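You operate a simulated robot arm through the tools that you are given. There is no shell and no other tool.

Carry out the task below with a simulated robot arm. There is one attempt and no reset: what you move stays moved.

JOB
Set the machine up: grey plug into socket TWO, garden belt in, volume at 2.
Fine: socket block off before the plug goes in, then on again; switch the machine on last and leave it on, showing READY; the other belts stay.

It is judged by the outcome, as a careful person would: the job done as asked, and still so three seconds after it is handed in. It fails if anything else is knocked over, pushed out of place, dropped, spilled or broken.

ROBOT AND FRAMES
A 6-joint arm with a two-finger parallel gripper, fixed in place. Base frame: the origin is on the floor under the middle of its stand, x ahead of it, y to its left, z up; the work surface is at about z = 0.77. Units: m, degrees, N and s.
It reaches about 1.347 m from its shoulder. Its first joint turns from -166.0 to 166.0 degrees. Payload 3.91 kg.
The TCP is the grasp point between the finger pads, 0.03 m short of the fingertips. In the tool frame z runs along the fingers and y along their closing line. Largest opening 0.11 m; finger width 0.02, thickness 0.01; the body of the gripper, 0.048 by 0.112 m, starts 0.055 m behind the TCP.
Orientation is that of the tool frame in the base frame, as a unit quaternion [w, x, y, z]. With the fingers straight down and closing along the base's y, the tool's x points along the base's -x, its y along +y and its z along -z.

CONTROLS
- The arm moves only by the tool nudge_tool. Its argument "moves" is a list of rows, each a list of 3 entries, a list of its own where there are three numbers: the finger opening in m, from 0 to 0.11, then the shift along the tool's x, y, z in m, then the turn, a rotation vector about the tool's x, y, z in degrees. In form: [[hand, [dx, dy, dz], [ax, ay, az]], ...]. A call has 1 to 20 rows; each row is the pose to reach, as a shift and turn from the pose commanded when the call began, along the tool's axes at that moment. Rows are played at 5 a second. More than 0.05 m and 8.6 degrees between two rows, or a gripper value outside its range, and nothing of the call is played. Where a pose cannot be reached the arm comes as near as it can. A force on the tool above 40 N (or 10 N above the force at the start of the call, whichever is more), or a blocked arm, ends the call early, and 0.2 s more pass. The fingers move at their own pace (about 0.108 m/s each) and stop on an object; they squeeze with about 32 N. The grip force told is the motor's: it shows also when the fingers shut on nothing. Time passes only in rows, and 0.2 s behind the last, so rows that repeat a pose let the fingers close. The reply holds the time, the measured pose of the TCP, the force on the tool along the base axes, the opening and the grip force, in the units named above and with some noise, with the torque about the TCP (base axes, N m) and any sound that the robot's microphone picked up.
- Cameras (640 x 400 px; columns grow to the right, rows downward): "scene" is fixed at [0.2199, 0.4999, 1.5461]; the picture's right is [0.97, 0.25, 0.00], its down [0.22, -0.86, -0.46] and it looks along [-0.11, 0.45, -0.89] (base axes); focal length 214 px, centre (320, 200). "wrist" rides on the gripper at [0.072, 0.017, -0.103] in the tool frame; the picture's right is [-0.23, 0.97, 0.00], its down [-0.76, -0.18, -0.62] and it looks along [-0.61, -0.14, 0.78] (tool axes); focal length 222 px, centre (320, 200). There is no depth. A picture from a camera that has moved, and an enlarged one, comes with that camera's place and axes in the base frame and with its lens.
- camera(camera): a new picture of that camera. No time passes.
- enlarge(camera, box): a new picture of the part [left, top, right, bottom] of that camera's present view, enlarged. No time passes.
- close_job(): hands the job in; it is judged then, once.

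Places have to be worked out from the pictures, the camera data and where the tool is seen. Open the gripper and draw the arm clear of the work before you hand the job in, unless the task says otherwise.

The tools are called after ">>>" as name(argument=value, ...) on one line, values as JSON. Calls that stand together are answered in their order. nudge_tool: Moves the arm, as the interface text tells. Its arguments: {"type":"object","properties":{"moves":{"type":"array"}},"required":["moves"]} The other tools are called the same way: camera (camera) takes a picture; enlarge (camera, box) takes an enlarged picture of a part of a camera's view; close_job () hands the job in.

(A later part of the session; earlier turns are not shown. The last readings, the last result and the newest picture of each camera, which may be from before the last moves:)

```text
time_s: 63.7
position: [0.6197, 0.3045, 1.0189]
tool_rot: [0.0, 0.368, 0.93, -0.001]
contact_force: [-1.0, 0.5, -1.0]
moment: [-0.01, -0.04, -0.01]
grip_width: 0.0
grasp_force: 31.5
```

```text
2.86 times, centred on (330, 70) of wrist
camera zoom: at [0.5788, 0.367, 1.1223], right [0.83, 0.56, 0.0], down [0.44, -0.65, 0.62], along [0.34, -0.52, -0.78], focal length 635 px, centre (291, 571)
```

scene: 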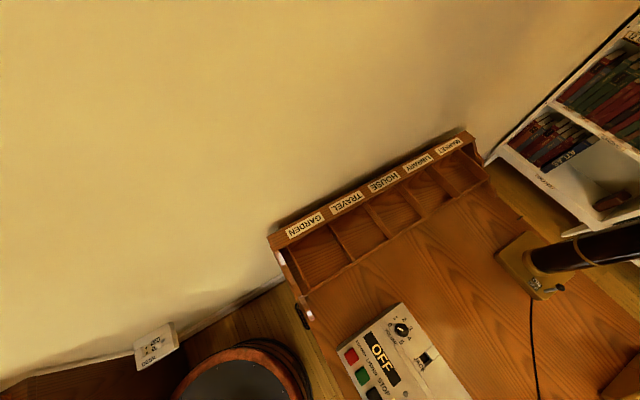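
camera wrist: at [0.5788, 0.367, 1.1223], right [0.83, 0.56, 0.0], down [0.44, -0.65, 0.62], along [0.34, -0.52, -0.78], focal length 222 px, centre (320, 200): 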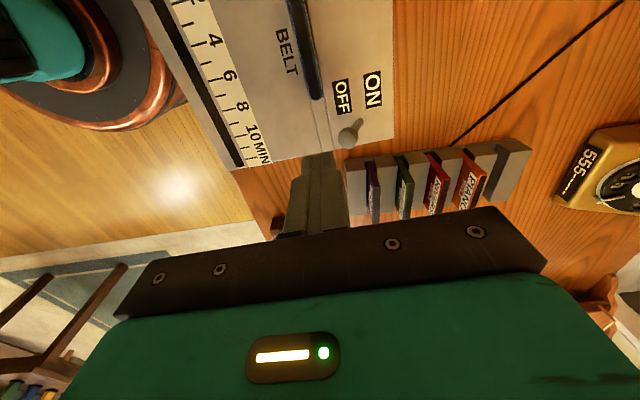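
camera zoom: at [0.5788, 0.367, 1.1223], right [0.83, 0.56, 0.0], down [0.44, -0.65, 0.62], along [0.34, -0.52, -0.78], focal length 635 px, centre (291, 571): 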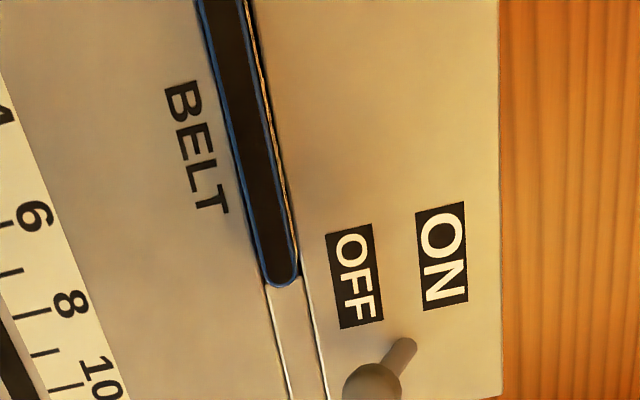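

The belt sits squarely in the slot. I press gently on its top centre with closed fingers to make sure it is fully home.

>>> nudge_tool(moves=[[0, [0.03, 0, 0.02], [0, 0, 0]], [0, [0.058, 0, 0.05], [0, 0, 0]], [0, [0.058, 0, 0.085], [0, 0, 0]], [0, [0.058, 0, 0.098], [0, 0, 0]], [0, [0.058, 0, 0.101], [0, 0, 0]], [0, [0.058, 0, 0.104], [0, 0, 0]], [0, [0.058, 0, 0.106], [0, 0, 0]], [0, [0.058, 0, 0.108], [0, 0, 0]], [0, [0.058, 0, 0.11], [0, 0, 0]], [0, [0.058, 0, 0.112], [0, 0, 0]]])

>>> enlarge(camera="wrist", box=[240, 60, 400, 200])

```text
time_s: 65.4
position: [0.5788, 0.3444, 0.9159]
tool_rot: [0.002, 0.366, 0.931, 0.002]
contact_force: [-3.0, 1.3, 13.7]
moment: [0.05, 0.09, -0.05]
grip_width: 0.0001
grasp_force: 32.2
stopped in row 8: the force on the tool passed its limit at 44 N (the readings are from after the stop); the commanded pose is now the measured one
```

```text
2.86 times, centred on (320, 130) of wrist
camera zoom: at [0.5369, 0.4067, 1.0192], right [0.83, 0.56, 0.01], down [0.43, -0.65, 0.62], along [0.35, -0.52, -0.78], focal length 635 px, centre (320, 400)
```

zoom: 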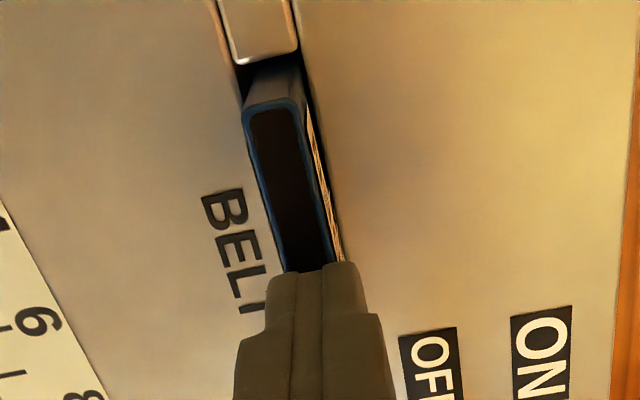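

The belt is firmly on the slot's floor (top steady at z ≈ 0.886 under 44 N). I rise and level the wrist.

>>> nudge_tool(moves=[[0, [0, 0, -0.02], [0.15, 0.06, 0]], [0, [0, 0, -0.06], [0.3, 0.13, 0]], [0, [0, 0, -0.1], [0.3, 0.13, 0]], [0, [0, 0, -0.1], [0.3, 0.13, 0]]])

>>> camera(camera="wrist")

```text
time_s: 66.4
position: [0.5788, 0.3446, 1.0139]
tool_rot: [-0.001, 0.367, 0.93, 0.0]
contact_force: [0.0, 0.1, 0.0]
moment: [0.01, -0.03, -0.01]
grip_width: 0.0
grasp_force: 32.0
```

```text
taken
camera wrist: at [0.5383, 0.4078, 1.1179], right [0.83, 0.56, 0.0], down [0.44, -0.65, 0.62], along [0.34, -0.52, -0.78], focal length 222 px, centre (320, 200)
```

wrist: 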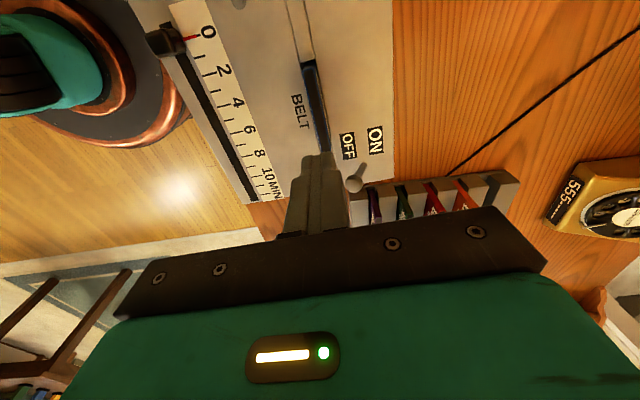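

Next I travel to above the volume knob, turning the wrist to yaw +40° so that a 100° clockwise turn stays comfortable.

>>> nudge_tool(moves=[[0, [0.0214, 0.0032, 0], [0, 0, -8.3]], [0, [0.0429, 0.0064, 0], [0, 0, -16.6]], [0.01, [0.0643, 0.0097, 0], [0, 0, -24.9]], [0.02, [0.0857, 0.0129, 0], [0, 0, -33.2]], [0.03, [0.1071, 0.0161, 0], [0, 0, -41.5]], [0.04, [0.1286, 0.0193, 0], [0, 0, -49.8]], [0.05, [0.15, 0.0225, 0], [0, 0, -58.1]], [0.055, [0.1714, 0.0258, 0], [0, 0, -66.4]], [0.055, [0.1929, 0.029, 0], [0, 0, -74.7]], [0.055, [0.2143, 0.0322, 0], [0, 0, -83]], [0.055, [0.2143, 0.0322, 0], [0, 0, -83]], [0.055, [0.2143, 0.0322, 0], [0, 0, -83]]])

>>> camera(camera="wrist")

>>> enlarge(camera="wrist", box=[240, 40, 400, 180])

```text
time_s: 69.0
position: [0.4439, 0.514, 1.0135]
tool_rot: [-0.002, -0.342, 0.94, 0.0]
contact_force: [-0.4, -0.3, -0.9]
moment: [0.06, -0.03, -0.03]
grip_width: 0.0547
grasp_force: 0.1
```

```text
taken
camera wrist: at [0.3778, 0.4812, 1.1173], right [-0.45, 0.89, 0.0], down [0.7, 0.35, 0.62], along [0.55, 0.28, -0.78], focal length 222 px, centre (320, 200)
```

wrist: 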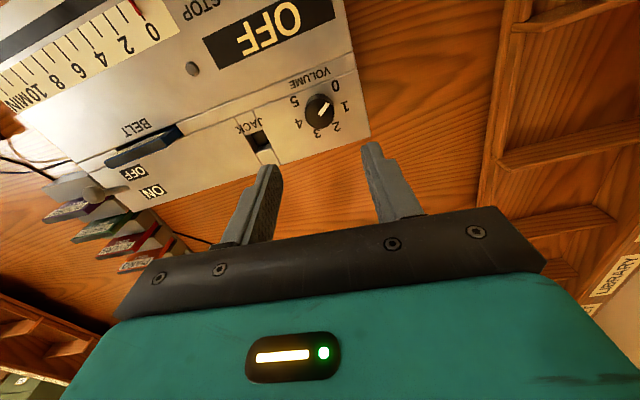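

```text
2.86 times, centred on (320, 110) of wrist
camera zoom: at [0.3778, 0.4812, 1.1173], right [-0.45, 0.89, 0.0], down [0.7, 0.35, 0.62], along [0.55, 0.28, -0.78], focal length 635 px, centre (320, 457)
```

zoom: 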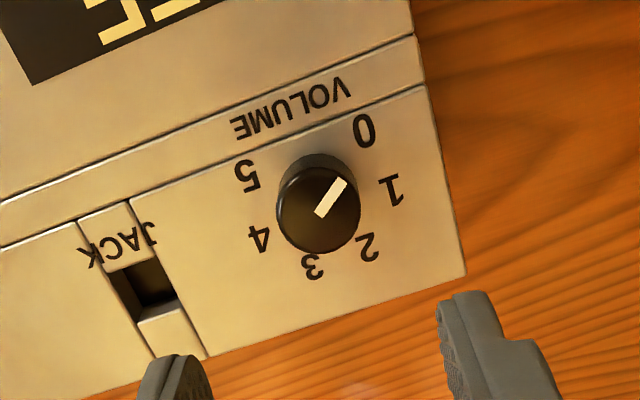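

The knob is centred under the tool within 1 mm; pointer at "0" and "2" is 100.5° clockwise from it. I descend around the knob and close on it.

>>> nudge_tool(moves=[[0.055, [0.0002, 0, 0.04], [0, 0, 0]], [0.055, [0.0002, 0, 0.08], [0, 0, 0]], [0.055, [0.0002, 0, 0.105], [0, 0, 0]], [0.055, [0.0002, 0, 0.113], [0, 0, 0]], [0.045, [0.0002, 0, 0.113], [0, 0, 0]], [0.036, [0.0002, 0, 0.113], [0, 0, 0]], [0.03, [0.0002, 0, 0.113], [0, 0, 0]], [0.025, [0.0002, 0, 0.113], [0, 0, 0]], [0.02, [0.0002, 0, 0.113], [0, 0, 0]], [0.02, [0.0002, 0, 0.113], [0, 0, 0]]])

>>> enlarge(camera="wrist", box=[240, 60, 400, 200])

```text
time_s: 71.2
position: [0.4432, 0.5143, 0.9004]
tool_rot: [-0.001, -0.34, 0.94, 0.0]
contact_force: [4.2, -7.4, -0.3]
moment: [-0.33, -0.25, -0.06]
grip_width: 0.031
grasp_force: 31.8
```

```text
2.86 times, centred on (320, 130) of wrist
camera zoom: at [0.3785, 0.481, 1.004], right [-0.45, 0.89, 0.0], down [0.7, 0.35, 0.62], along [0.55, 0.28, -0.78], focal length 635 px, centre (320, 400)
```

zoom: 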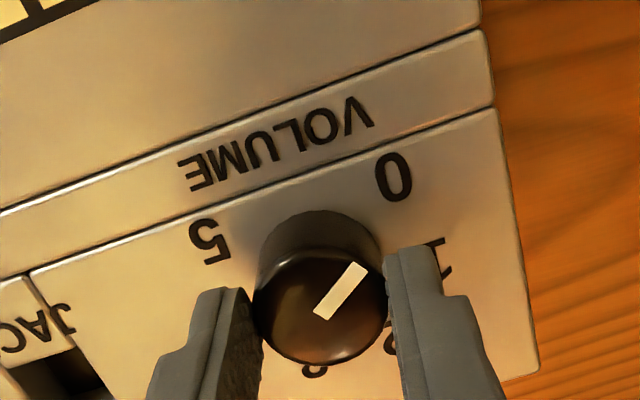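

Knob gripped (31 mm) with about 8 N sideways, i.e. about 1 mm off-axis in y. I relax that and turn clockwise in steps, first 50°.

>>> nudge_tool(moves=[[0.02, [0, -0.0009, 0], [0, 0, 0]], [0.02, [0, -0.0009, 0], [0, 0, 8.4]], [0.02, [0, -0.0009, 0], [0, 0, 16.8]], [0.02, [0, -0.0009, 0], [0, 0, 25.2]], [0.02, [0, -0.0009, 0], [0, 0, 33.6]], [0.02, [0, -0.0009, 0], [0, 0, 42]], [0.02, [0, -0.0009, 0], [0, 0, 50.2]], [0.02, [0, -0.0009, 0], [0, 0, 50.2]]])

>>> enlarge(camera="wrist", box=[240, 60, 400, 200])

```text
time_s: 73.0
position: [0.4444, 0.5141, 0.9024]
tool_rot: [-0.001, 0.091, 0.996, -0.001]
contact_force: [-0.2, 0.2, 0.3]
moment: [0.25, 0.24, 0.02]
grip_width: 0.0312
grasp_force: 32.1
```

```text
2.86 times, centred on (320, 130) of wrist
camera zoom: at [0.3769, 0.5444, 1.0056], right [0.4, 0.92, 0.0], down [0.72, -0.31, 0.62], along [0.57, -0.25, -0.78], focal length 635 px, centre (320, 400)
```

zoom: 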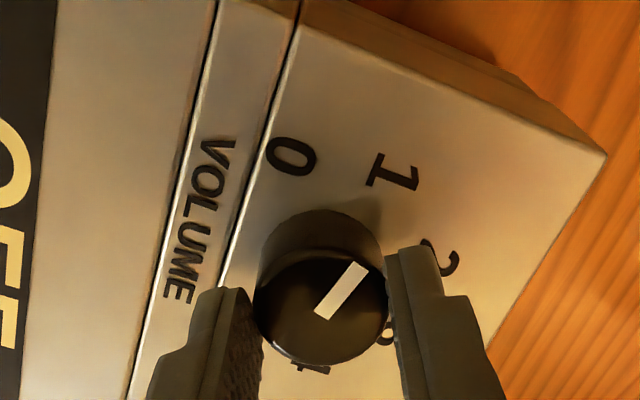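

The knob turns with the gripper and now points to 1. I turn another 50°.

>>> nudge_tool(moves=[[0.02, [0, 0, 0], [0, 0, 8.4]], [0.02, [0, 0, 0], [0, 0, 16.8]], [0.02, [0, 0, 0], [0, 0, 25.2]], [0.02, [0, 0, 0], [0, 0, 33.6]], [0.02, [0, 0, 0], [0, 0, 42]], [0.02, [0, 0, 0], [0, 0, 50.2]], [0.02, [0, 0, 0], [0, 0, 50.2]], [0.02, [0, 0, 0], [0, 0, 50.2]]])

>>> enlarge(camera="wrist", box=[240, 60, 400, 200])

```text
time_s: 74.8
position: [0.444, 0.5142, 0.9012]
tool_rot: [0.0, 0.505, 0.863, -0.002]
contact_force: [-3.3, 8.6, 0.3]
moment: [0.35, 0.3, 0.03]
grip_width: 0.0312
grasp_force: 32.6
```

```text
2.86 times, centred on (320, 130) of wrist
camera zoom: at [0.4237, 0.5863, 1.0052], right [0.96, 0.28, 0.0], down [0.22, -0.75, 0.62], along [0.17, -0.6, -0.78], focal length 635 px, centre (320, 400)
```

zoom: 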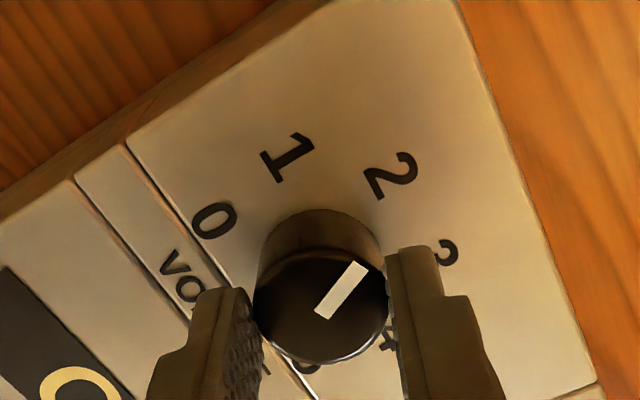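

The pointer is on the "2" radial within about 1°. I open the fingers and rise straight up to verify.

>>> nudge_tool(moves=[[0.035, [0, 0, 0], [0, 0, 0]], [0.045, [0, 0, 0], [0, 0, 0]], [0.05, [0, 0, 0], [0, 0, 0]], [0.05, [0, 0, -0.03], [0, 0, 0]], [0.05, [0, 0, -0.07], [0, 0, 0]], [0.05, [0, 0, -0.11], [0, 0, 0]], [0.05, [0, 0, -0.11], [0, 0, 0]]])

>>> enlarge(camera="wrist", box=[240, 40, 400, 180])

>>> camera(camera="wrist")

```text
time_s: 76.4
position: [0.4438, 0.5133, 1.0137]
tool_rot: [-0.001, 0.504, 0.864, 0.0]
contact_force: [0.2, 0.8, -1.0]
moment: [-0.01, 0.03, 0.02]
grip_width: 0.05
grasp_force: 0.0
```

```text
2.86 times, centred on (320, 110) of wrist
camera zoom: at [0.4247, 0.5861, 1.1165], right [0.96, 0.28, 0.0], down [0.22, -0.75, 0.62], along [0.17, -0.6, -0.78], focal length 635 px, centre (320, 457)
```

zoom: 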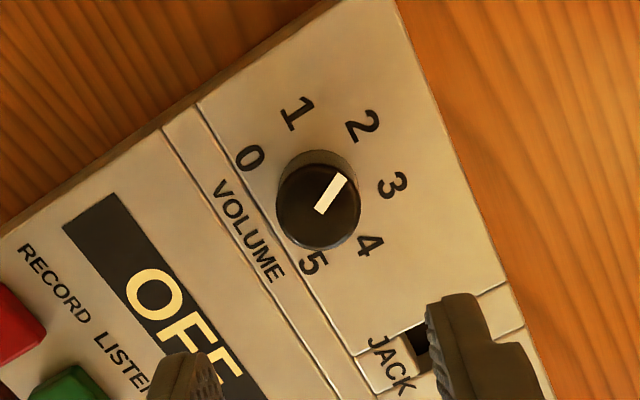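

```text
taken
camera wrist: at [0.4247, 0.5861, 1.1165], right [0.96, 0.28, 0.0], down [0.22, -0.75, 0.62], along [0.17, -0.6, -0.78], focal length 222 px, centre (320, 200)
```

wrist: 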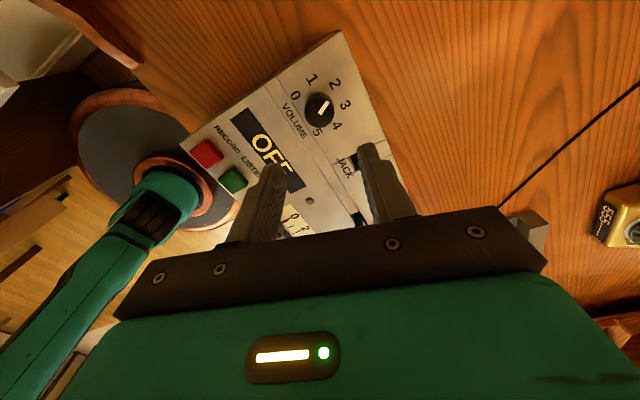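

The volume pointer is on 2. Now, last, the power switch: I go to the OFF side of the machine's toggle with closed fingers.

>>> nudge_tool(moves=[[0.04, [-0.0424, 0.007, 0], [0, 0, -5.8]], [0.02, [-0.0848, 0.0141, 0], [0, 0, -11.6]], [0.0, [-0.1272, 0.0211, 0], [0, 0, -17.3]], [0.0, [-0.1695, 0.0282, 0], [0, 0, -17.3]], [0.0, [-0.2118, 0.0352, 0], [0, 0, -17.3]], [0.0, [-0.254, 0.0423, 0], [0, 0, -17.3]], [0.0, [-0.2963, 0.0493, 0], [0, 0, -17.3]], [0.0, [-0.2963, 0.0493, 0], [0, 0, -17.3]], [0.0, [-0.2963, 0.0493, 0], [0, 0, -17.3]]])

>>> camera(camera="wrist")

>>> enlarge(camera="wrist", box=[260, 30, 420, 170])

```text
time_s: 78.4
position: [0.6333, 0.2795, 1.0133]
tool_rot: [-0.001, 0.367, 0.93, -0.001]
contact_force: [0.0, 0.0, 0.4]
moment: [0.0, 0.01, 0.01]
grip_width: 0.0001
grasp_force: 32.0
```

```text
taken
camera wrist: at [0.5929, 0.3415, 1.1162], right [0.83, 0.55, 0.0], down [0.43, -0.65, 0.62], along [0.34, -0.52, -0.78], focal length 222 px, centre (320, 200)
```

wrist: 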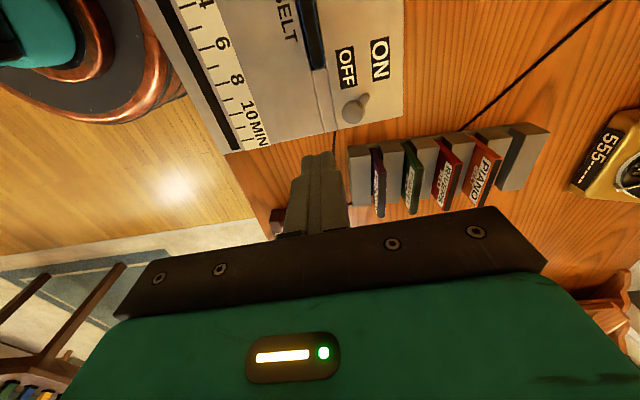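

```text
2.86 times, centred on (340, 100) of wrist
camera zoom: at [0.5929, 0.3415, 1.1162], right [0.83, 0.55, 0.0], down [0.43, -0.65, 0.62], along [0.34, -0.52, -0.78], focal length 635 px, centre (263, 486)
```

zoom: 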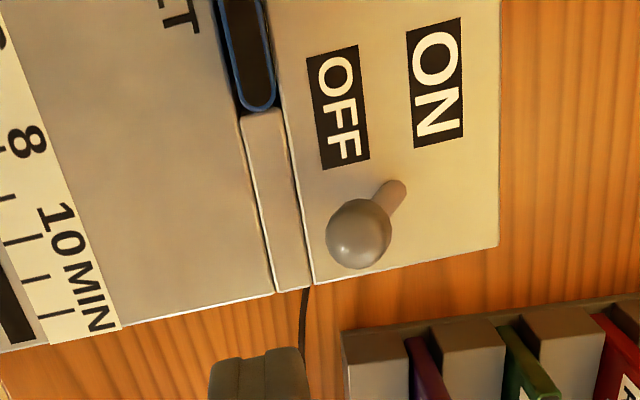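

The toggle's ball is about 33 mm ahead along tool +y, leaning OFF. I lower beside it and push it toward ON.

>>> nudge_tool(moves=[[0, [0, 0, 0.035], [0, 0, 0]], [0, [0, 0, 0.07], [0, 0, 0]], [0, [0, 0, 0.097], [0, 0, 0]], [0, [0, 0.01, 0.097], [0, 0, 0]], [0, [0, 0.018, 0.097], [0, 0, 0]], [0, [0, 0.026, 0.097], [0, 0, 0]], [0, [0, 0.034, 0.097], [0, 0, 0]], [0, [0, 0.04, 0.097], [0, 0, 0]], [0, [0, 0.045, 0.097], [0, 0, 0]]])

>>> camera(camera="scene")

>>> camera(camera="wrist")

```text
time_s: 80.4
position: [0.6653, 0.3119, 0.915]
tool_rot: [-0.001, 0.368, 0.93, 0.0]
contact_force: [-0.2, 0.3, 0.8]
moment: [0.03, -0.01, 0.02]
grip_width: 0.0
grasp_force: 32.1
heard: click
```

```text
taken
```

scene: 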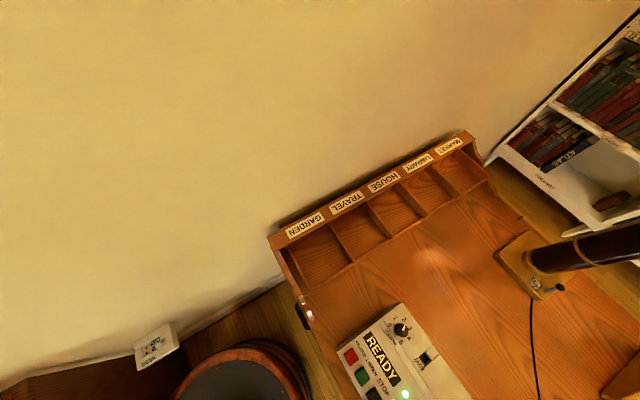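

```text
taken
camera wrist: at [0.6237, 0.3748, 1.0179], right [0.83, 0.55, 0.0], down [0.43, -0.65, 0.62], along [0.34, -0.52, -0.78], focal length 222 px, centre (320, 200)
```

wrist: 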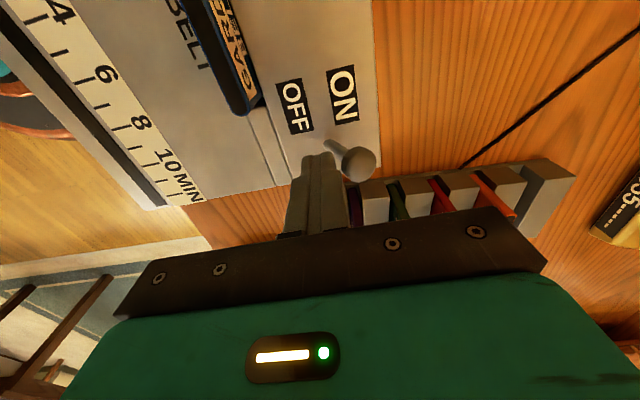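

A click, and the display now shows READY with a green light. I back off the lever, rise, and open the gripper while moving clear.

>>> nudge_tool(moves=[[0, [0, 0.035, 0], [0, 0, 0]], [0, [0, 0.03, -0.02], [0, 0, 0]], [0, [0, 0.03, -0.06], [0, 0, 0]], [0, [0, 0.03, -0.105], [0, 0, 0]], [0.03, [0, 0.03, -0.15], [0, 0, 0]], [0.06, [0, 0.03, -0.19], [0, 0, 0]], [0.09, [0, 0.0, -0.22], [0, 0, 0]], [0.09, [0, 0.0, -0.22], [0, 0, 0]]])

>>> camera(camera="wrist")

>>> enlarge(camera="scene", box=[320, 280, 480, 400])

```text
time_s: 82.2
position: [0.6651, 0.3131, 1.1366]
tool_rot: [-0.001, 0.37, 0.929, 0.0]
contact_force: [0.9, -0.9, -0.1]
moment: [-0.01, 0.01, -0.02]
grip_width: 0.0899
grasp_force: 0.1
```

```text
taken
camera wrist: at [0.6241, 0.3757, 1.2396], right [0.83, 0.55, 0.0], down [0.43, -0.65, 0.62], along [0.34, -0.52, -0.78], focal length 222 px, centre (320, 200)
```

wrist: 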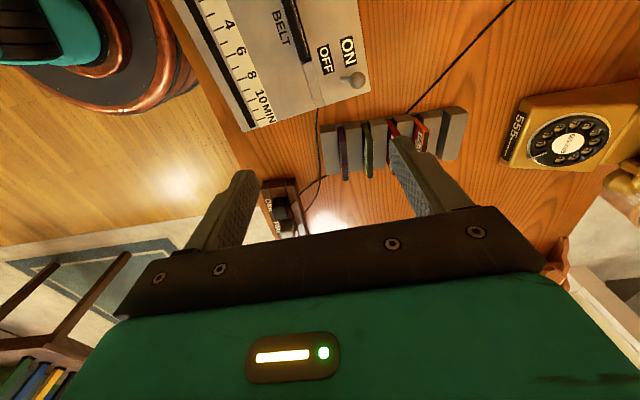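

```text
3.33 times, centred on (400, 340) of scene
camera zoom: at [0.2199, 0.4999, 1.5461], right [0.97, 0.25, 0.0], down [0.22, -0.86, -0.46], along [-0.11, 0.45, -0.89], focal length 715 px, centre (53, -267)
```

zoom: 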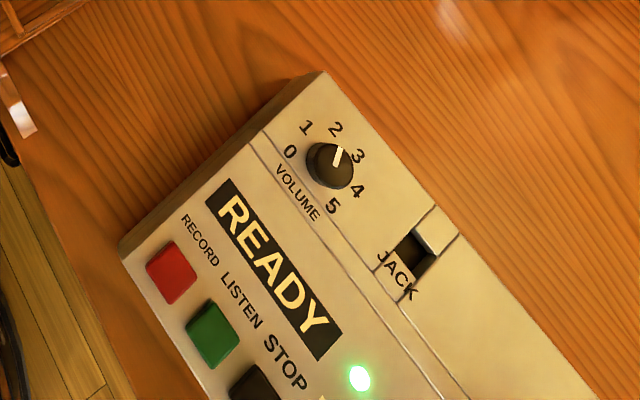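

READY is shown and the volume is at 2. I return to the starting pose, clear of the work, and do a last check of plug, block and belts.

>>> nudge_tool(moves=[[0.09, [0.001, -0.029, -0.013], [0, 0, -7.2]], [0.1, [0.0015, -0.058, -0.026], [0, 0, -14.5]], [0.11, [0.0023, -0.087, -0.039], [0, 0, -21.7]], [0.11, [0.003, -0.116, -0.052], [0, 0, -29]], [0.11, [0.0038, -0.145, -0.065], [0, 0, -36.2]], [0.11, [0.0046, -0.1734, -0.078], [0, 0, -43.4]], [0.11, [0.0046, -0.1734, -0.078], [0, 0, -43.4]]])

>>> camera(camera="wrist")

>>> enlarge(camera="wrist", box=[220, 100, 460, 250])

>>> enlarge(camera="wrist", box=[290, 0, 530, 150])

>>> enlarge(camera="scene", box=[320, 280, 480, 400])

```text
time_s: 83.8
position: [0.5404, 0.1887, 1.2126]
tool_rot: [-0.002, -0.002, 1.0, 0.0]
contact_force: [-0.7, 0.2, -0.6]
moment: [0.01, 0.03, 0.0]
grip_width: 0.1101
grasp_force: 0.2
```

```text
taken
camera wrist: at [0.4696, 0.2062, 1.3166], right [0.22, 0.97, 0.0], down [0.76, -0.17, 0.62], along [0.61, -0.14, -0.78], focal length 222 px, centre (320, 200)
```

wrist: 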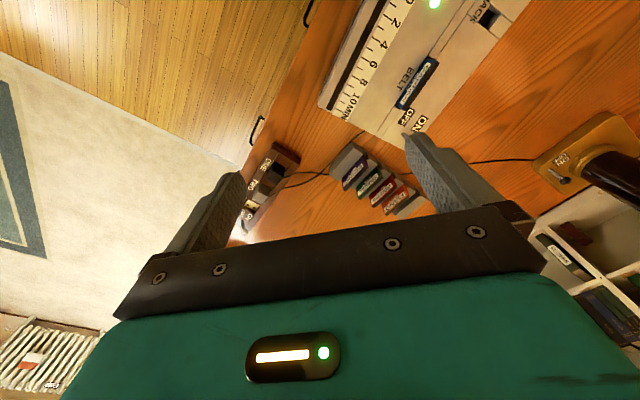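

```text
2.67 times, centred on (340, 175) of wrist
camera zoom: at [0.4696, 0.2062, 1.3166], right [0.22, 0.97, 0.0], down [0.76, -0.17, 0.62], along [0.61, -0.14, -0.78], focal length 592 px, centre (267, 267)
```

zoom: 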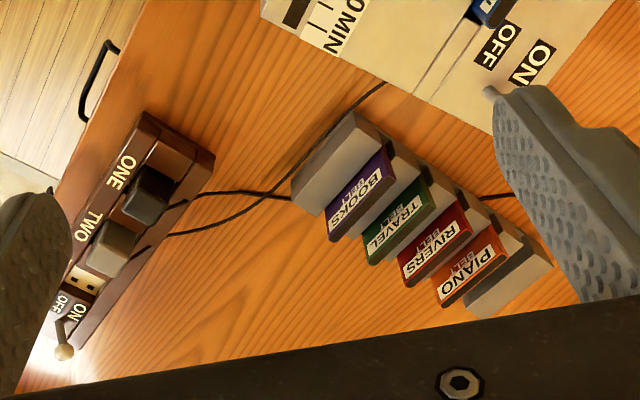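

```text
2.67 times, centred on (410, 75) of wrist
camera zoom: at [0.4696, 0.2062, 1.3166], right [0.22, 0.97, 0.0], down [0.76, -0.17, 0.62], along [0.61, -0.14, -0.78], focal length 592 px, centre (80, 533)
```

zoom: 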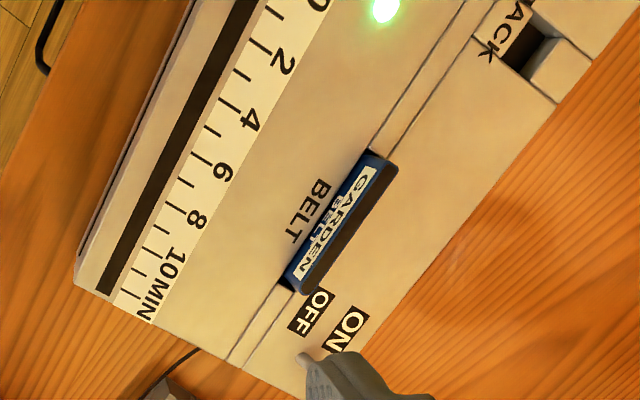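

```text
3.33 times, centred on (400, 340) of scene
camera zoom: at [0.2199, 0.4999, 1.5461], right [0.97, 0.25, 0.0], down [0.22, -0.86, -0.46], along [-0.11, 0.45, -0.89], focal length 715 px, centre (53, -267)
```

zoom: 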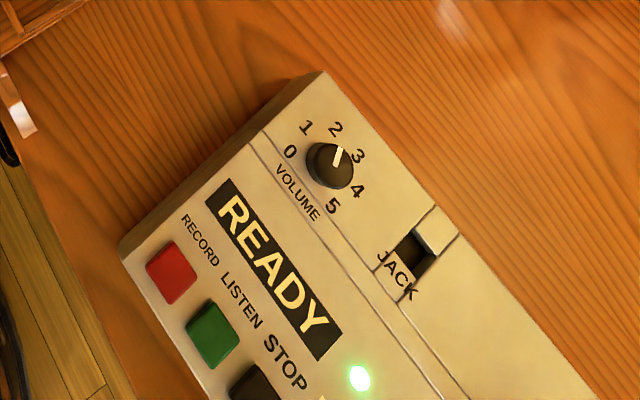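

Comparing with the first pictures, rack and block are unchanged but the machine has swung about 6° (its toggle end ~27 mm): my "back-off" row actually pushed further against the lever. I must put the machine back; first I go to the earlier viewing pose over the slot to measure it precisely.

>>> nudge_tool(moves=[[0.08, [-0.009, 0.0285, 0.0326], [0, -0.1, 0.1]], [0.06, [-0.018, 0.057, 0.0652], [0, -0.23, 0.23]], [0.04, [-0.0267, 0.0855, 0.0978], [0, -0.23, 0.23]], [0.02, [-0.0356, 0.114, 0.1304], [0, -0.23, 0.23]], [0.0, [-0.0445, 0.1425, 0.163], [0, -0.23, 0.23]], [0.0, [-0.0445, 0.1425, 0.163], [0, -0.23, 0.23]], [0.0, [-0.0445, 0.1425, 0.163], [0, -0.23, 0.23]]])

>>> camera(camera="wrist")

>>> enlarge(camera="wrist", box=[220, 0, 440, 180])

```text
time_s: 85.4
position: [0.585, 0.3317, 1.0499]
tool_rot: [0.001, 0.0, 1.0, 0.001]
contact_force: [0.5, 0.3, -0.5]
moment: [0.0, 0.0, 0.0]
grip_width: 0.0
grasp_force: 31.8
```

```text
taken
camera wrist: at [0.513, 0.351, 1.1526], right [0.23, 0.97, 0.0], down [0.76, -0.18, 0.62], along [0.61, -0.14, -0.78], focal length 222 px, centre (320, 200)
```

wrist: 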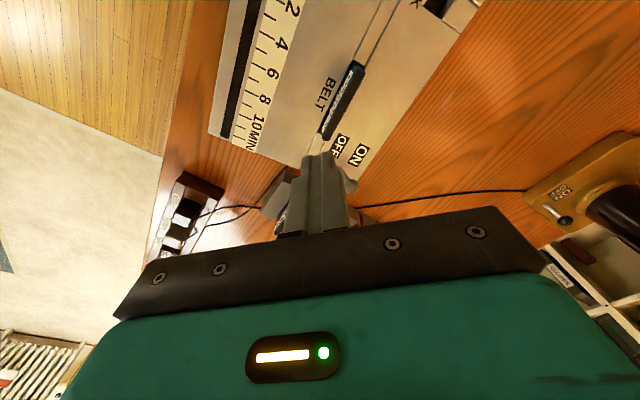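

```text
2.22 times, centred on (330, 90) of wrist
camera zoom: at [0.513, 0.351, 1.1526], right [0.23, 0.97, 0.0], down [0.76, -0.18, 0.62], along [0.61, -0.14, -0.78], focal length 494 px, centre (298, 444)
```

zoom: 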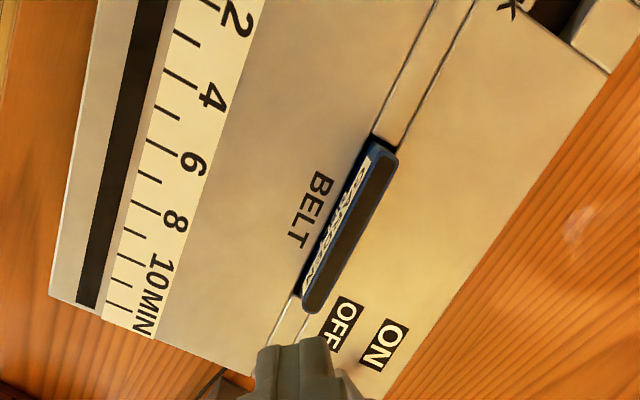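

Now measured: the machine must swing back about 5°, i.e. its toggle end by about 27 mm along (-0.69, -0.73). I go around to its interior side, behind the toggle line, with closed fingers and enough height to clear the lever.

>>> nudge_tool(moves=[[0, [-0.025, 0.0115, 0], [0, 0, 7.25]], [0, [-0.05, 0.023, 0], [0, 0, 14.5]], [0, [-0.075, 0.0345, 0], [0, 0, 21.75]], [0, [-0.1, 0.046, 0], [0, 0, 29]], [0, [-0.125, 0.0575, 0], [0, 0, 36.25]], [0, [-0.15, 0.069, 0], [0, 0, 43.5]], [0, [-0.15, 0.069, 0.04], [0, 0, 43.5]], [0, [-0.15, 0.069, 0.08], [0, 0, 43.5]], [0, [-0.15, 0.069, 0.08], [0, 0, 43.5]]])

>>> camera(camera="wrist")

>>> enlarge(camera="wrist", box=[220, 20, 420, 180])

```text
time_s: 87.4
position: [0.736, 0.4003, 0.9684]
tool_rot: [0.001, 0.371, 0.929, 0.0]
contact_force: [0.3, 0.5, 0.1]
moment: [-0.04, 0.03, 0.0]
grip_width: 0.0
grasp_force: 31.9
```

```text
taken
camera wrist: at [0.6953, 0.4636, 1.0714], right [0.84, 0.55, 0.0], down [0.43, -0.65, 0.62], along [0.34, -0.52, -0.78], focal length 222 px, centre (320, 200)
```

wrist: 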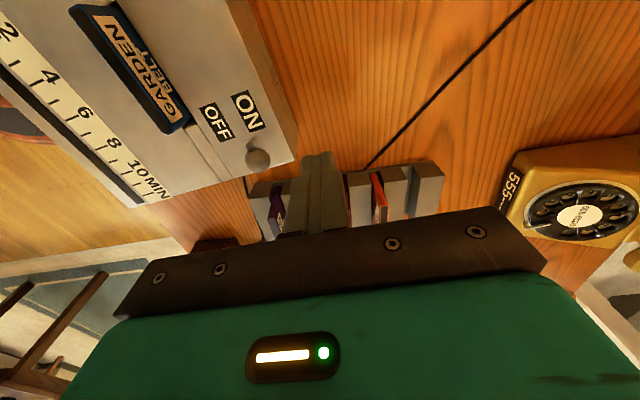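

```text
2.50 times, centred on (320, 100) of wrist
camera zoom: at [0.6953, 0.4636, 1.0714], right [0.84, 0.55, 0.0], down [0.43, -0.65, 0.62], along [0.34, -0.52, -0.78], focal length 555 px, centre (320, 450)
```

zoom: 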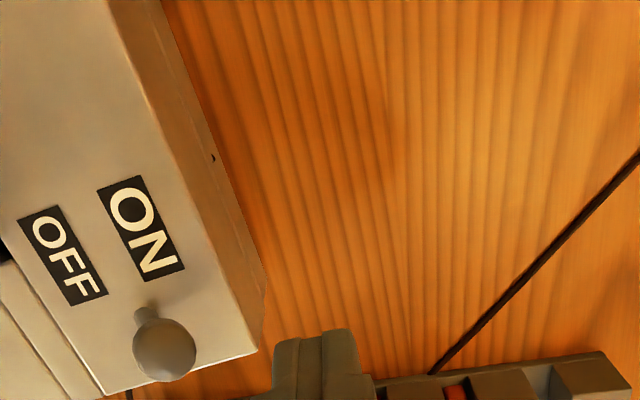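

The machine's side edge is about 36 mm ahead in tool -y. I lower so the tips overlap the top 16 mm of its side, and push it back about two-thirds of the way first.

>>> nudge_tool(moves=[[0, [-0.0056, 0, 0.03], [0, 0, 0]], [0, [-0.0056, 0, 0.06], [0, 0, 0]], [0, [-0.0056, 0, 0.088], [0, 0, 0]], [0, [-0.0056, -0.012, 0.088], [0, 0, 0]], [0, [-0.0056, -0.02, 0.088], [0, 0, 0]], [0, [-0.0056, -0.025, 0.088], [0, 0, 0]], [0, [-0.0056, -0.03, 0.088], [0, 0, 0]], [0, [-0.0056, -0.035, 0.088], [0, 0, 0]], [0, [-0.0056, -0.04, 0.088], [0, 0, 0]], [0, [-0.0056, -0.045, 0.088], [0, 0, 0]]])

>>> camera(camera="wrist")

>>> enlarge(camera="scene", box=[320, 280, 480, 400])

```text
time_s: 89.6
position: [0.7103, 0.3651, 0.8806]
tool_rot: [0.001, 0.372, 0.928, 0.0]
contact_force: [8.7, 3.6, 3.0]
moment: [0.01, -0.21, 0.09]
grip_width: 0.0001
grasp_force: 31.9
```

```text
taken
camera wrist: at [0.6691, 0.4275, 0.9844], right [0.84, 0.55, 0.0], down [0.43, -0.65, 0.62], along [0.34, -0.52, -0.78], focal length 222 px, centre (320, 200)
```

wrist: 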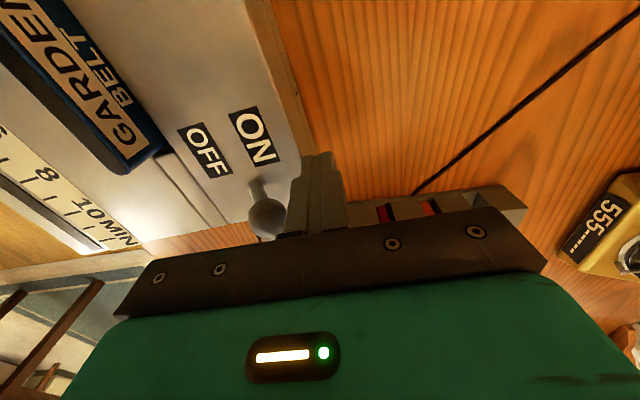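

```text
3.33 times, centred on (400, 340) of scene
camera zoom: at [0.2199, 0.4999, 1.5461], right [0.97, 0.25, 0.0], down [0.22, -0.86, -0.46], along [-0.11, 0.45, -0.89], focal length 715 px, centre (53, -267)
```

zoom: 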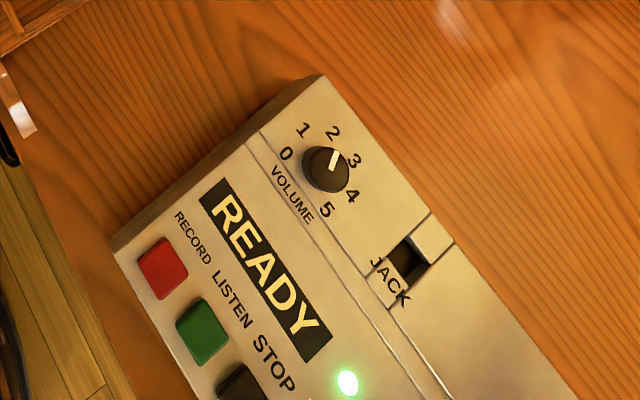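

The machine is moving back and still shows READY, but the lever's ball is close to the finger; I zoom in to check the gap before continuing.

>>> enlarge(camera="wrist", box=[230, 140, 360, 250])

>>> enlarge(camera="wrist", box=[160, 80, 360, 250])

```text
3.64 times, centred on (295, 195) of wrist
camera zoom: at [0.6691, 0.4275, 0.9844], right [0.84, 0.55, 0.0], down [0.43, -0.65, 0.62], along [0.34, -0.52, -0.78], focal length 808 px, centre (411, 218)
```

zoom: 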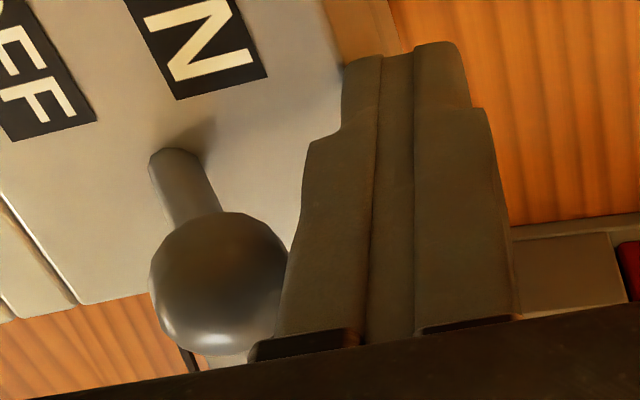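

```text
2.35 times, centred on (260, 165) of wrist
camera zoom: at [0.6691, 0.4275, 0.9844], right [0.84, 0.55, 0.0], down [0.43, -0.65, 0.62], along [0.34, -0.52, -0.78], focal length 523 px, centre (461, 282)
```

zoom: 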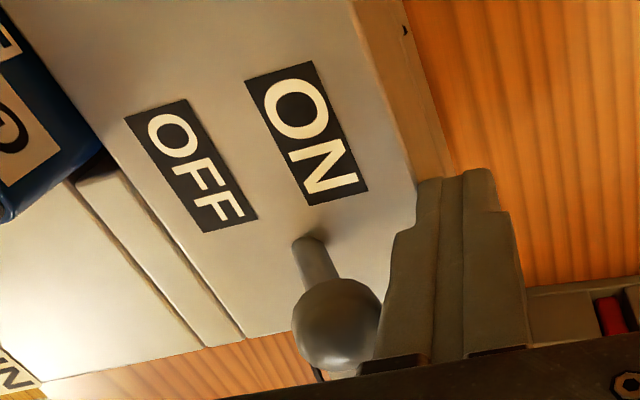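

The ball is too near the finger for comfort, so I back straight away from the machine (tool +y), rise, and go measure how far it has come.

>>> nudge_tool(moves=[[0, [0, 0.01, 0], [0, 0, 0]], [0, [0, 0.02, -0.005], [0, 0, 0]], [0, [0, 0.02, -0.045], [0, 0, 0]], [0, [0, 0.02, -0.09], [0, 0, 0]], [0, [0, 0.02, -0.13], [0, 0, 0]], [0, [0, 0.02, -0.17], [0, 0, 0]]])

>>> nudge_tool(moves=[[0, [0.0113, -0.0218, 0], [0, 0, -7.3]], [0, [0.0225, -0.0435, 0], [0, 0, -14.5]], [0, [0.0338, -0.0653, 0], [0, 0, -21.8]], [0, [0.0451, -0.0871, 0], [0, 0, -29.1]], [0, [0.0563, -0.1088, 0], [0, 0, -36.3]], [0, [0.0676, -0.1306, 0], [0, 0, -43.6]], [0, [0.0676, -0.1306, 0], [0, 0, -43.6]], [0, [0.0676, -0.1306, 0], [0, 0, -43.6]]])

>>> enlarge(camera="wrist", box=[220, 0, 440, 180])

>>> enlarge(camera="scene", box=[260, 250, 500, 400])

```text
time_s: 91.0
position: [0.7217, 0.3774, 1.0495]
tool_rot: [0.001, 0.372, 0.928, 0.0]
contact_force: [-0.1, 0.6, 0.5]
moment: [0.01, 0.01, -0.02]
grip_width: 0.0
grasp_force: 31.8
```

```text
time_s: 92.8
position: [0.5836, 0.3295, 1.052]
tool_rot: [0.001, 0.0, 1.0, 0.001]
contact_force: [0.3, 0.7, -0.5]
moment: [0.01, 0.05, 0.0]
grip_width: 0.0
grasp_force: 32.0
```

```text
2.22 times, centred on (330, 90) of wrist
camera zoom: at [0.5123, 0.3482, 1.1551], right [0.23, 0.97, 0.0], down [0.76, -0.18, 0.62], along [0.61, -0.14, -0.78], focal length 494 px, centre (298, 444)
```

zoom: 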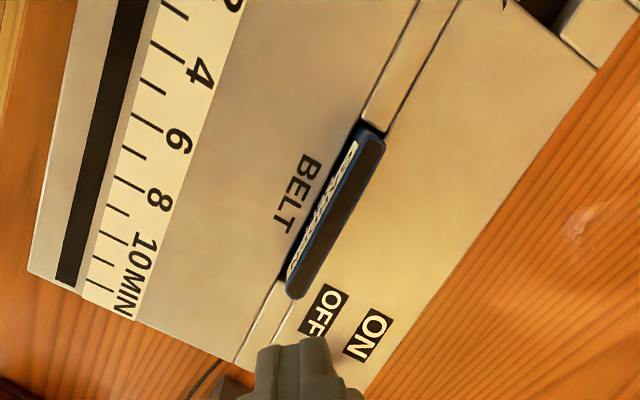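

```text
2.67 times, centred on (380, 325) of scene
camera zoom: at [0.2199, 0.4999, 1.5461], right [0.97, 0.25, 0.0], down [0.22, -0.86, -0.46], along [-0.11, 0.45, -0.89], focal length 572 px, centre (160, -133)
```

zoom: 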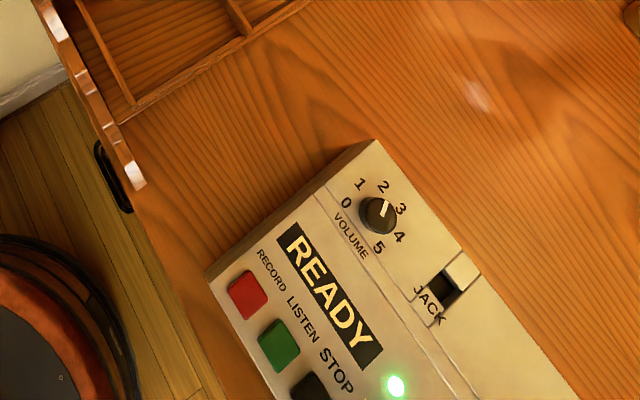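

Good: READY still shows, and the machine is now within about 2.5° / 1 cm of its original place. I will finish with a push further along the side (27 mm toward JACK), where the finger is clear of the lever's ball.

>>> nudge_tool(moves=[[0, [-0.021, 0.0125, 0], [0, 0, 7.25]], [0, [-0.042, 0.025, 0], [0, 0, 14.5]], [0, [-0.063, 0.0375, 0], [0, 0, 21.75]], [0, [-0.084, 0.05, 0], [0, 0, 29]], [0, [-0.105, 0.0625, 0], [0, 0, 36.25]], [0, [-0.1256, 0.075, 0], [0, 0, 43.5]], [0, [-0.1256, 0.075, 0.04], [0, 0, 43.5]], [0, [-0.1256, 0.075, 0.085], [0, 0, 43.5]], [0, [-0.1256, 0.075, 0.13], [0, 0, 43.5]], [0, [-0.1256, 0.075, 0.172], [0, 0, 43.5]], [0, [-0.1256, 0.075, 0.172], [0, 0, 43.5]]])

>>> camera(camera="wrist")

>>> enlarge(camera="wrist", box=[160, 80, 360, 250])

```text
time_s: 95.2
position: [0.7099, 0.406, 0.878]
tool_rot: [0.001, 0.37, 0.929, 0.0]
contact_force: [-0.6, -0.4, 0.1]
moment: [0.03, -0.03, 0.01]
grip_width: 0.0
grasp_force: 32.1
```

```text
taken
camera wrist: at [0.6701, 0.4688, 0.9826], right [0.83, 0.55, 0.0], down [0.43, -0.65, 0.62], along [0.34, -0.52, -0.78], focal length 222 px, centre (320, 200)
```

wrist: 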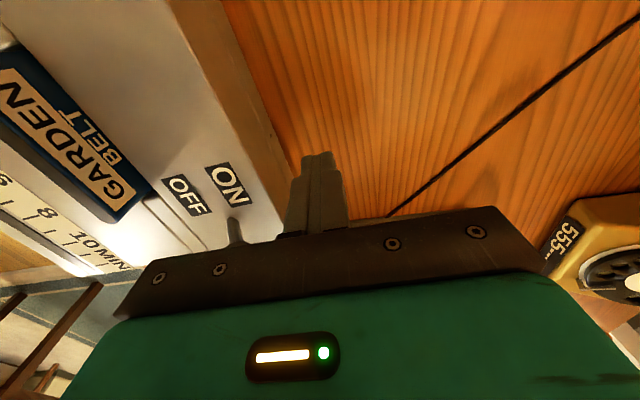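

```text
2.35 times, centred on (260, 165) of wrist
camera zoom: at [0.6701, 0.4688, 0.9826], right [0.83, 0.55, 0.0], down [0.43, -0.65, 0.62], along [0.34, -0.52, -0.78], focal length 523 px, centre (461, 282)
```

zoom: 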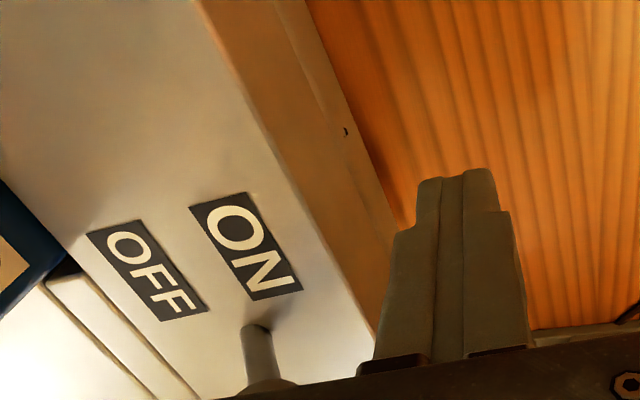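

Clear of the lever here. I push toward the machine in small steps, stopping about 4 mm short of my computed final position.

>>> nudge_tool(moves=[[0, [0, -0.015, 0], [0, 0, 0]], [0, [0, -0.023, 0], [0, 0, 0]], [0, [0, -0.028, 0], [0, 0, 0]], [0, [0, -0.032, 0], [0, 0, 0]], [0, [0, -0.036, 0], [0, 0, 0]], [0, [0, -0.039, 0], [0, 0, 0]], [0, [0, -0.041, 0], [0, 0, 0]], [0, [0, -0.041, 0], [0, 0, 0]]])

>>> enlarge(camera="scene", box=[260, 250, 500, 400])

>>> enlarge(camera="wrist", box=[160, 80, 360, 250])

```text
time_s: 97.0
position: [0.681, 0.376, 0.8795]
tool_rot: [0.001, 0.37, 0.929, 0.0]
contact_force: [7.6, 3.4, 2.1]
moment: [0.08, -0.21, 0.1]
grip_width: 0.0
grasp_force: 32.0
```

```text
2.67 times, centred on (380, 325) of scene
camera zoom: at [0.2199, 0.4999, 1.5461], right [0.97, 0.25, 0.0], down [0.22, -0.86, -0.46], along [-0.11, 0.45, -0.89], focal length 572 px, centre (160, -133)
```

zoom: 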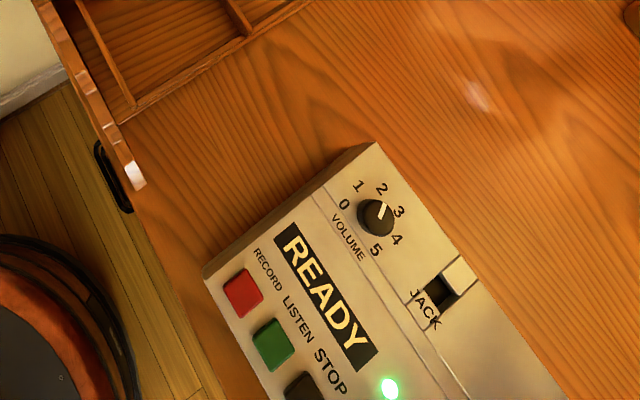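

```text
2.35 times, centred on (260, 165) of wrist
camera zoom: at [0.6408, 0.439, 0.9826], right [0.83, 0.55, 0.0], down [0.43, -0.65, 0.62], along [0.34, -0.52, -0.78], focal length 523 px, centre (461, 282)
```

zoom: 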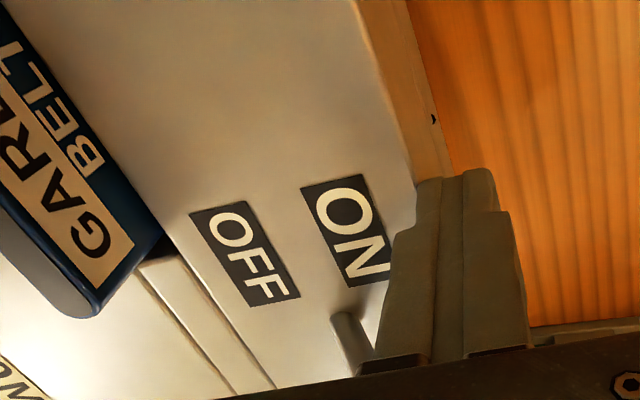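

The knob end has come back slightly too far (about 4 mm) while roughly 1.6° of rotation remains. I back away (tool +y), rise and re-measure from the reference pose.

>>> nudge_tool(moves=[[0, [0, 0.01, 0], [0, 0, 0]], [0, [0, 0.025, -0.005], [0, 0, 0]], [0, [0, 0.025, -0.05], [0, 0, 0]], [0, [0, 0.025, -0.095], [0, 0, 0]], [0, [0, 0.025, -0.135], [0, 0, 0]], [0, [0, 0.025, -0.172], [0, 0, 0]]])

>>> nudge_tool(moves=[[0, [0.009, -0.02, 0], [0, 0, -7.25]], [0, [0.018, -0.04, 0], [0, 0, -14.5]], [0, [0.027, -0.06, 0], [0, 0, -21.75]], [0, [0.036, -0.08, 0], [0, 0, -29]], [0, [0.045, -0.1, 0], [0, 0, -36.25]], [0, [0.0398, -0.119, 0], [0, 0, -43.5]], [0, [0.0398, -0.119, 0], [0, 0, -43.5]], [0, [0.0398, -0.119, 0], [0, 0, -43.5]]])

>>> enlarge(camera="wrist", box=[220, 0, 440, 180])

>>> enlarge(camera="scene", box=[260, 250, 500, 400])

```text
time_s: 98.4
position: [0.6976, 0.3918, 1.0507]
tool_rot: [0.001, 0.371, 0.929, 0.0]
contact_force: [0.0, 0.5, 0.3]
moment: [0.01, 0.02, -0.01]
grip_width: 0.0001
grasp_force: 31.8
```

```text
time_s: 100.2
position: [0.5871, 0.335, 1.0509]
tool_rot: [0.001, -0.001, 1.0, 0.001]
contact_force: [0.1, -1.0, 0.7]
moment: [0.01, 0.02, -0.02]
grip_width: 0.0
grasp_force: 31.3
```

```text
2.22 times, centred on (330, 90) of wrist
camera zoom: at [0.5148, 0.353, 1.1549], right [0.23, 0.97, 0.0], down [0.76, -0.18, 0.62], along [0.61, -0.14, -0.78], focal length 494 px, centre (298, 444)
```

zoom: 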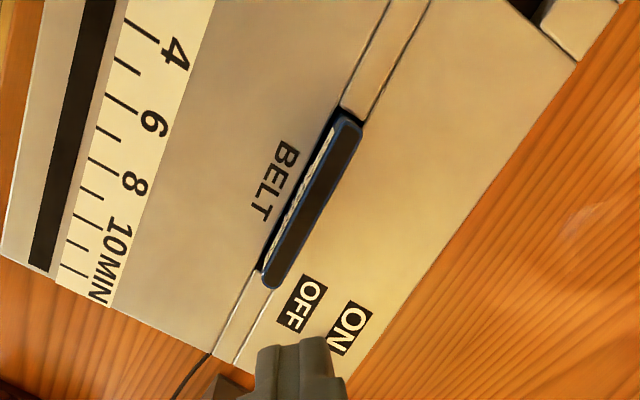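

```text
2.67 times, centred on (380, 325) of scene
camera zoom: at [0.2199, 0.4999, 1.5461], right [0.97, 0.25, 0.0], down [0.22, -0.86, -0.46], along [-0.11, 0.45, -0.89], focal length 572 px, centre (160, -133)
```

zoom: 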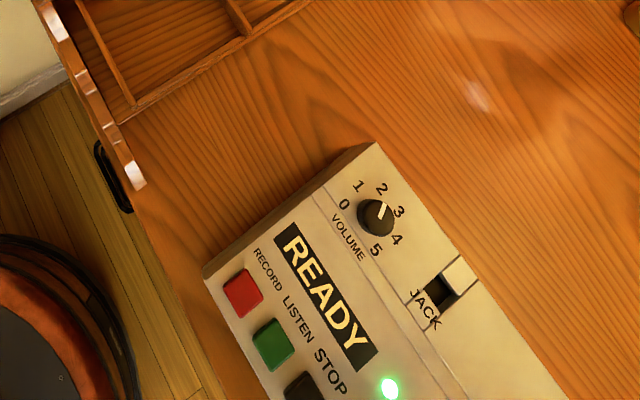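

The machine is back to within about 3 mm and 1.2° of its original pose, still READY; further shoving would risk more than it gains. I check the volume pointer once more from close above.

>>> nudge_tool(moves=[[0, [0.0286, 0.0358, 0], [0, 0, 0]], [0.02, [0.0572, 0.0716, 0], [0, 0, 0]], [0.04, [0.0858, 0.1074, 0], [0, 0, 0]], [0.06, [0.1144, 0.1432, 0], [0, 0, 0]], [0.08, [0.143, 0.179, 0], [0, 0, 0]], [0.08, [0.143, 0.179, 0], [0, 0, 0]], [0.08, [0.143, 0.179, 0], [0, 0, 0]]])

>>> enlarge(camera="wrist", box=[240, 40, 400, 180])

>>> camera(camera="wrist")

```text
time_s: 101.8
position: [0.4442, 0.5131, 1.0521]
tool_rot: [0.001, 0.0, 1.0, 0.0]
contact_force: [-0.8, -1.1, 0.8]
moment: [-0.03, 0.02, -0.01]
grip_width: 0.08
grasp_force: 0.1
```

```text
2.86 times, centred on (320, 110) of wrist
camera zoom: at [0.3724, 0.5306, 1.1553], right [0.23, 0.97, 0.0], down [0.76, -0.18, 0.62], along [0.61, -0.14, -0.78], focal length 635 px, centre (320, 457)
```

zoom: 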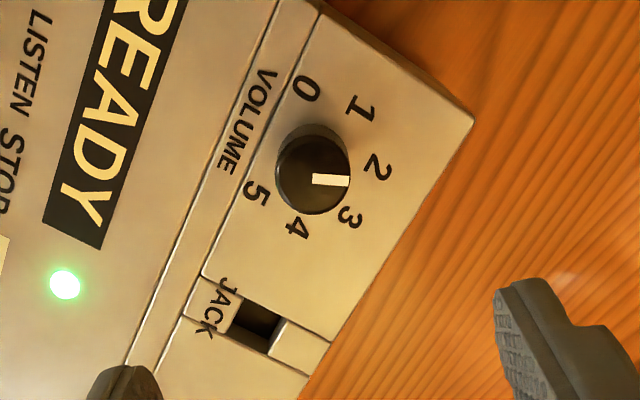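

```text
taken
camera wrist: at [0.3724, 0.5306, 1.1553], right [0.23, 0.97, 0.0], down [0.76, -0.18, 0.62], along [0.61, -0.14, -0.78], focal length 222 px, centre (320, 200)
```

wrist: 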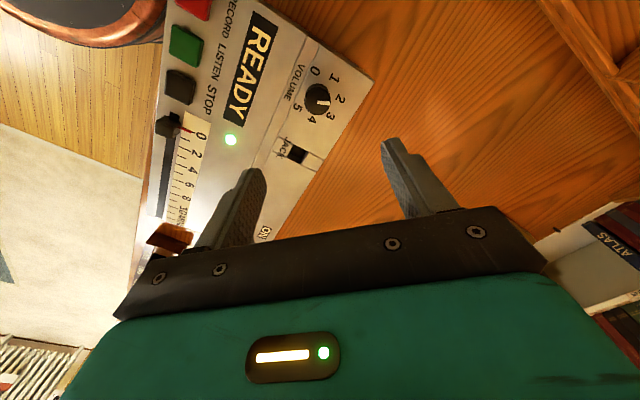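

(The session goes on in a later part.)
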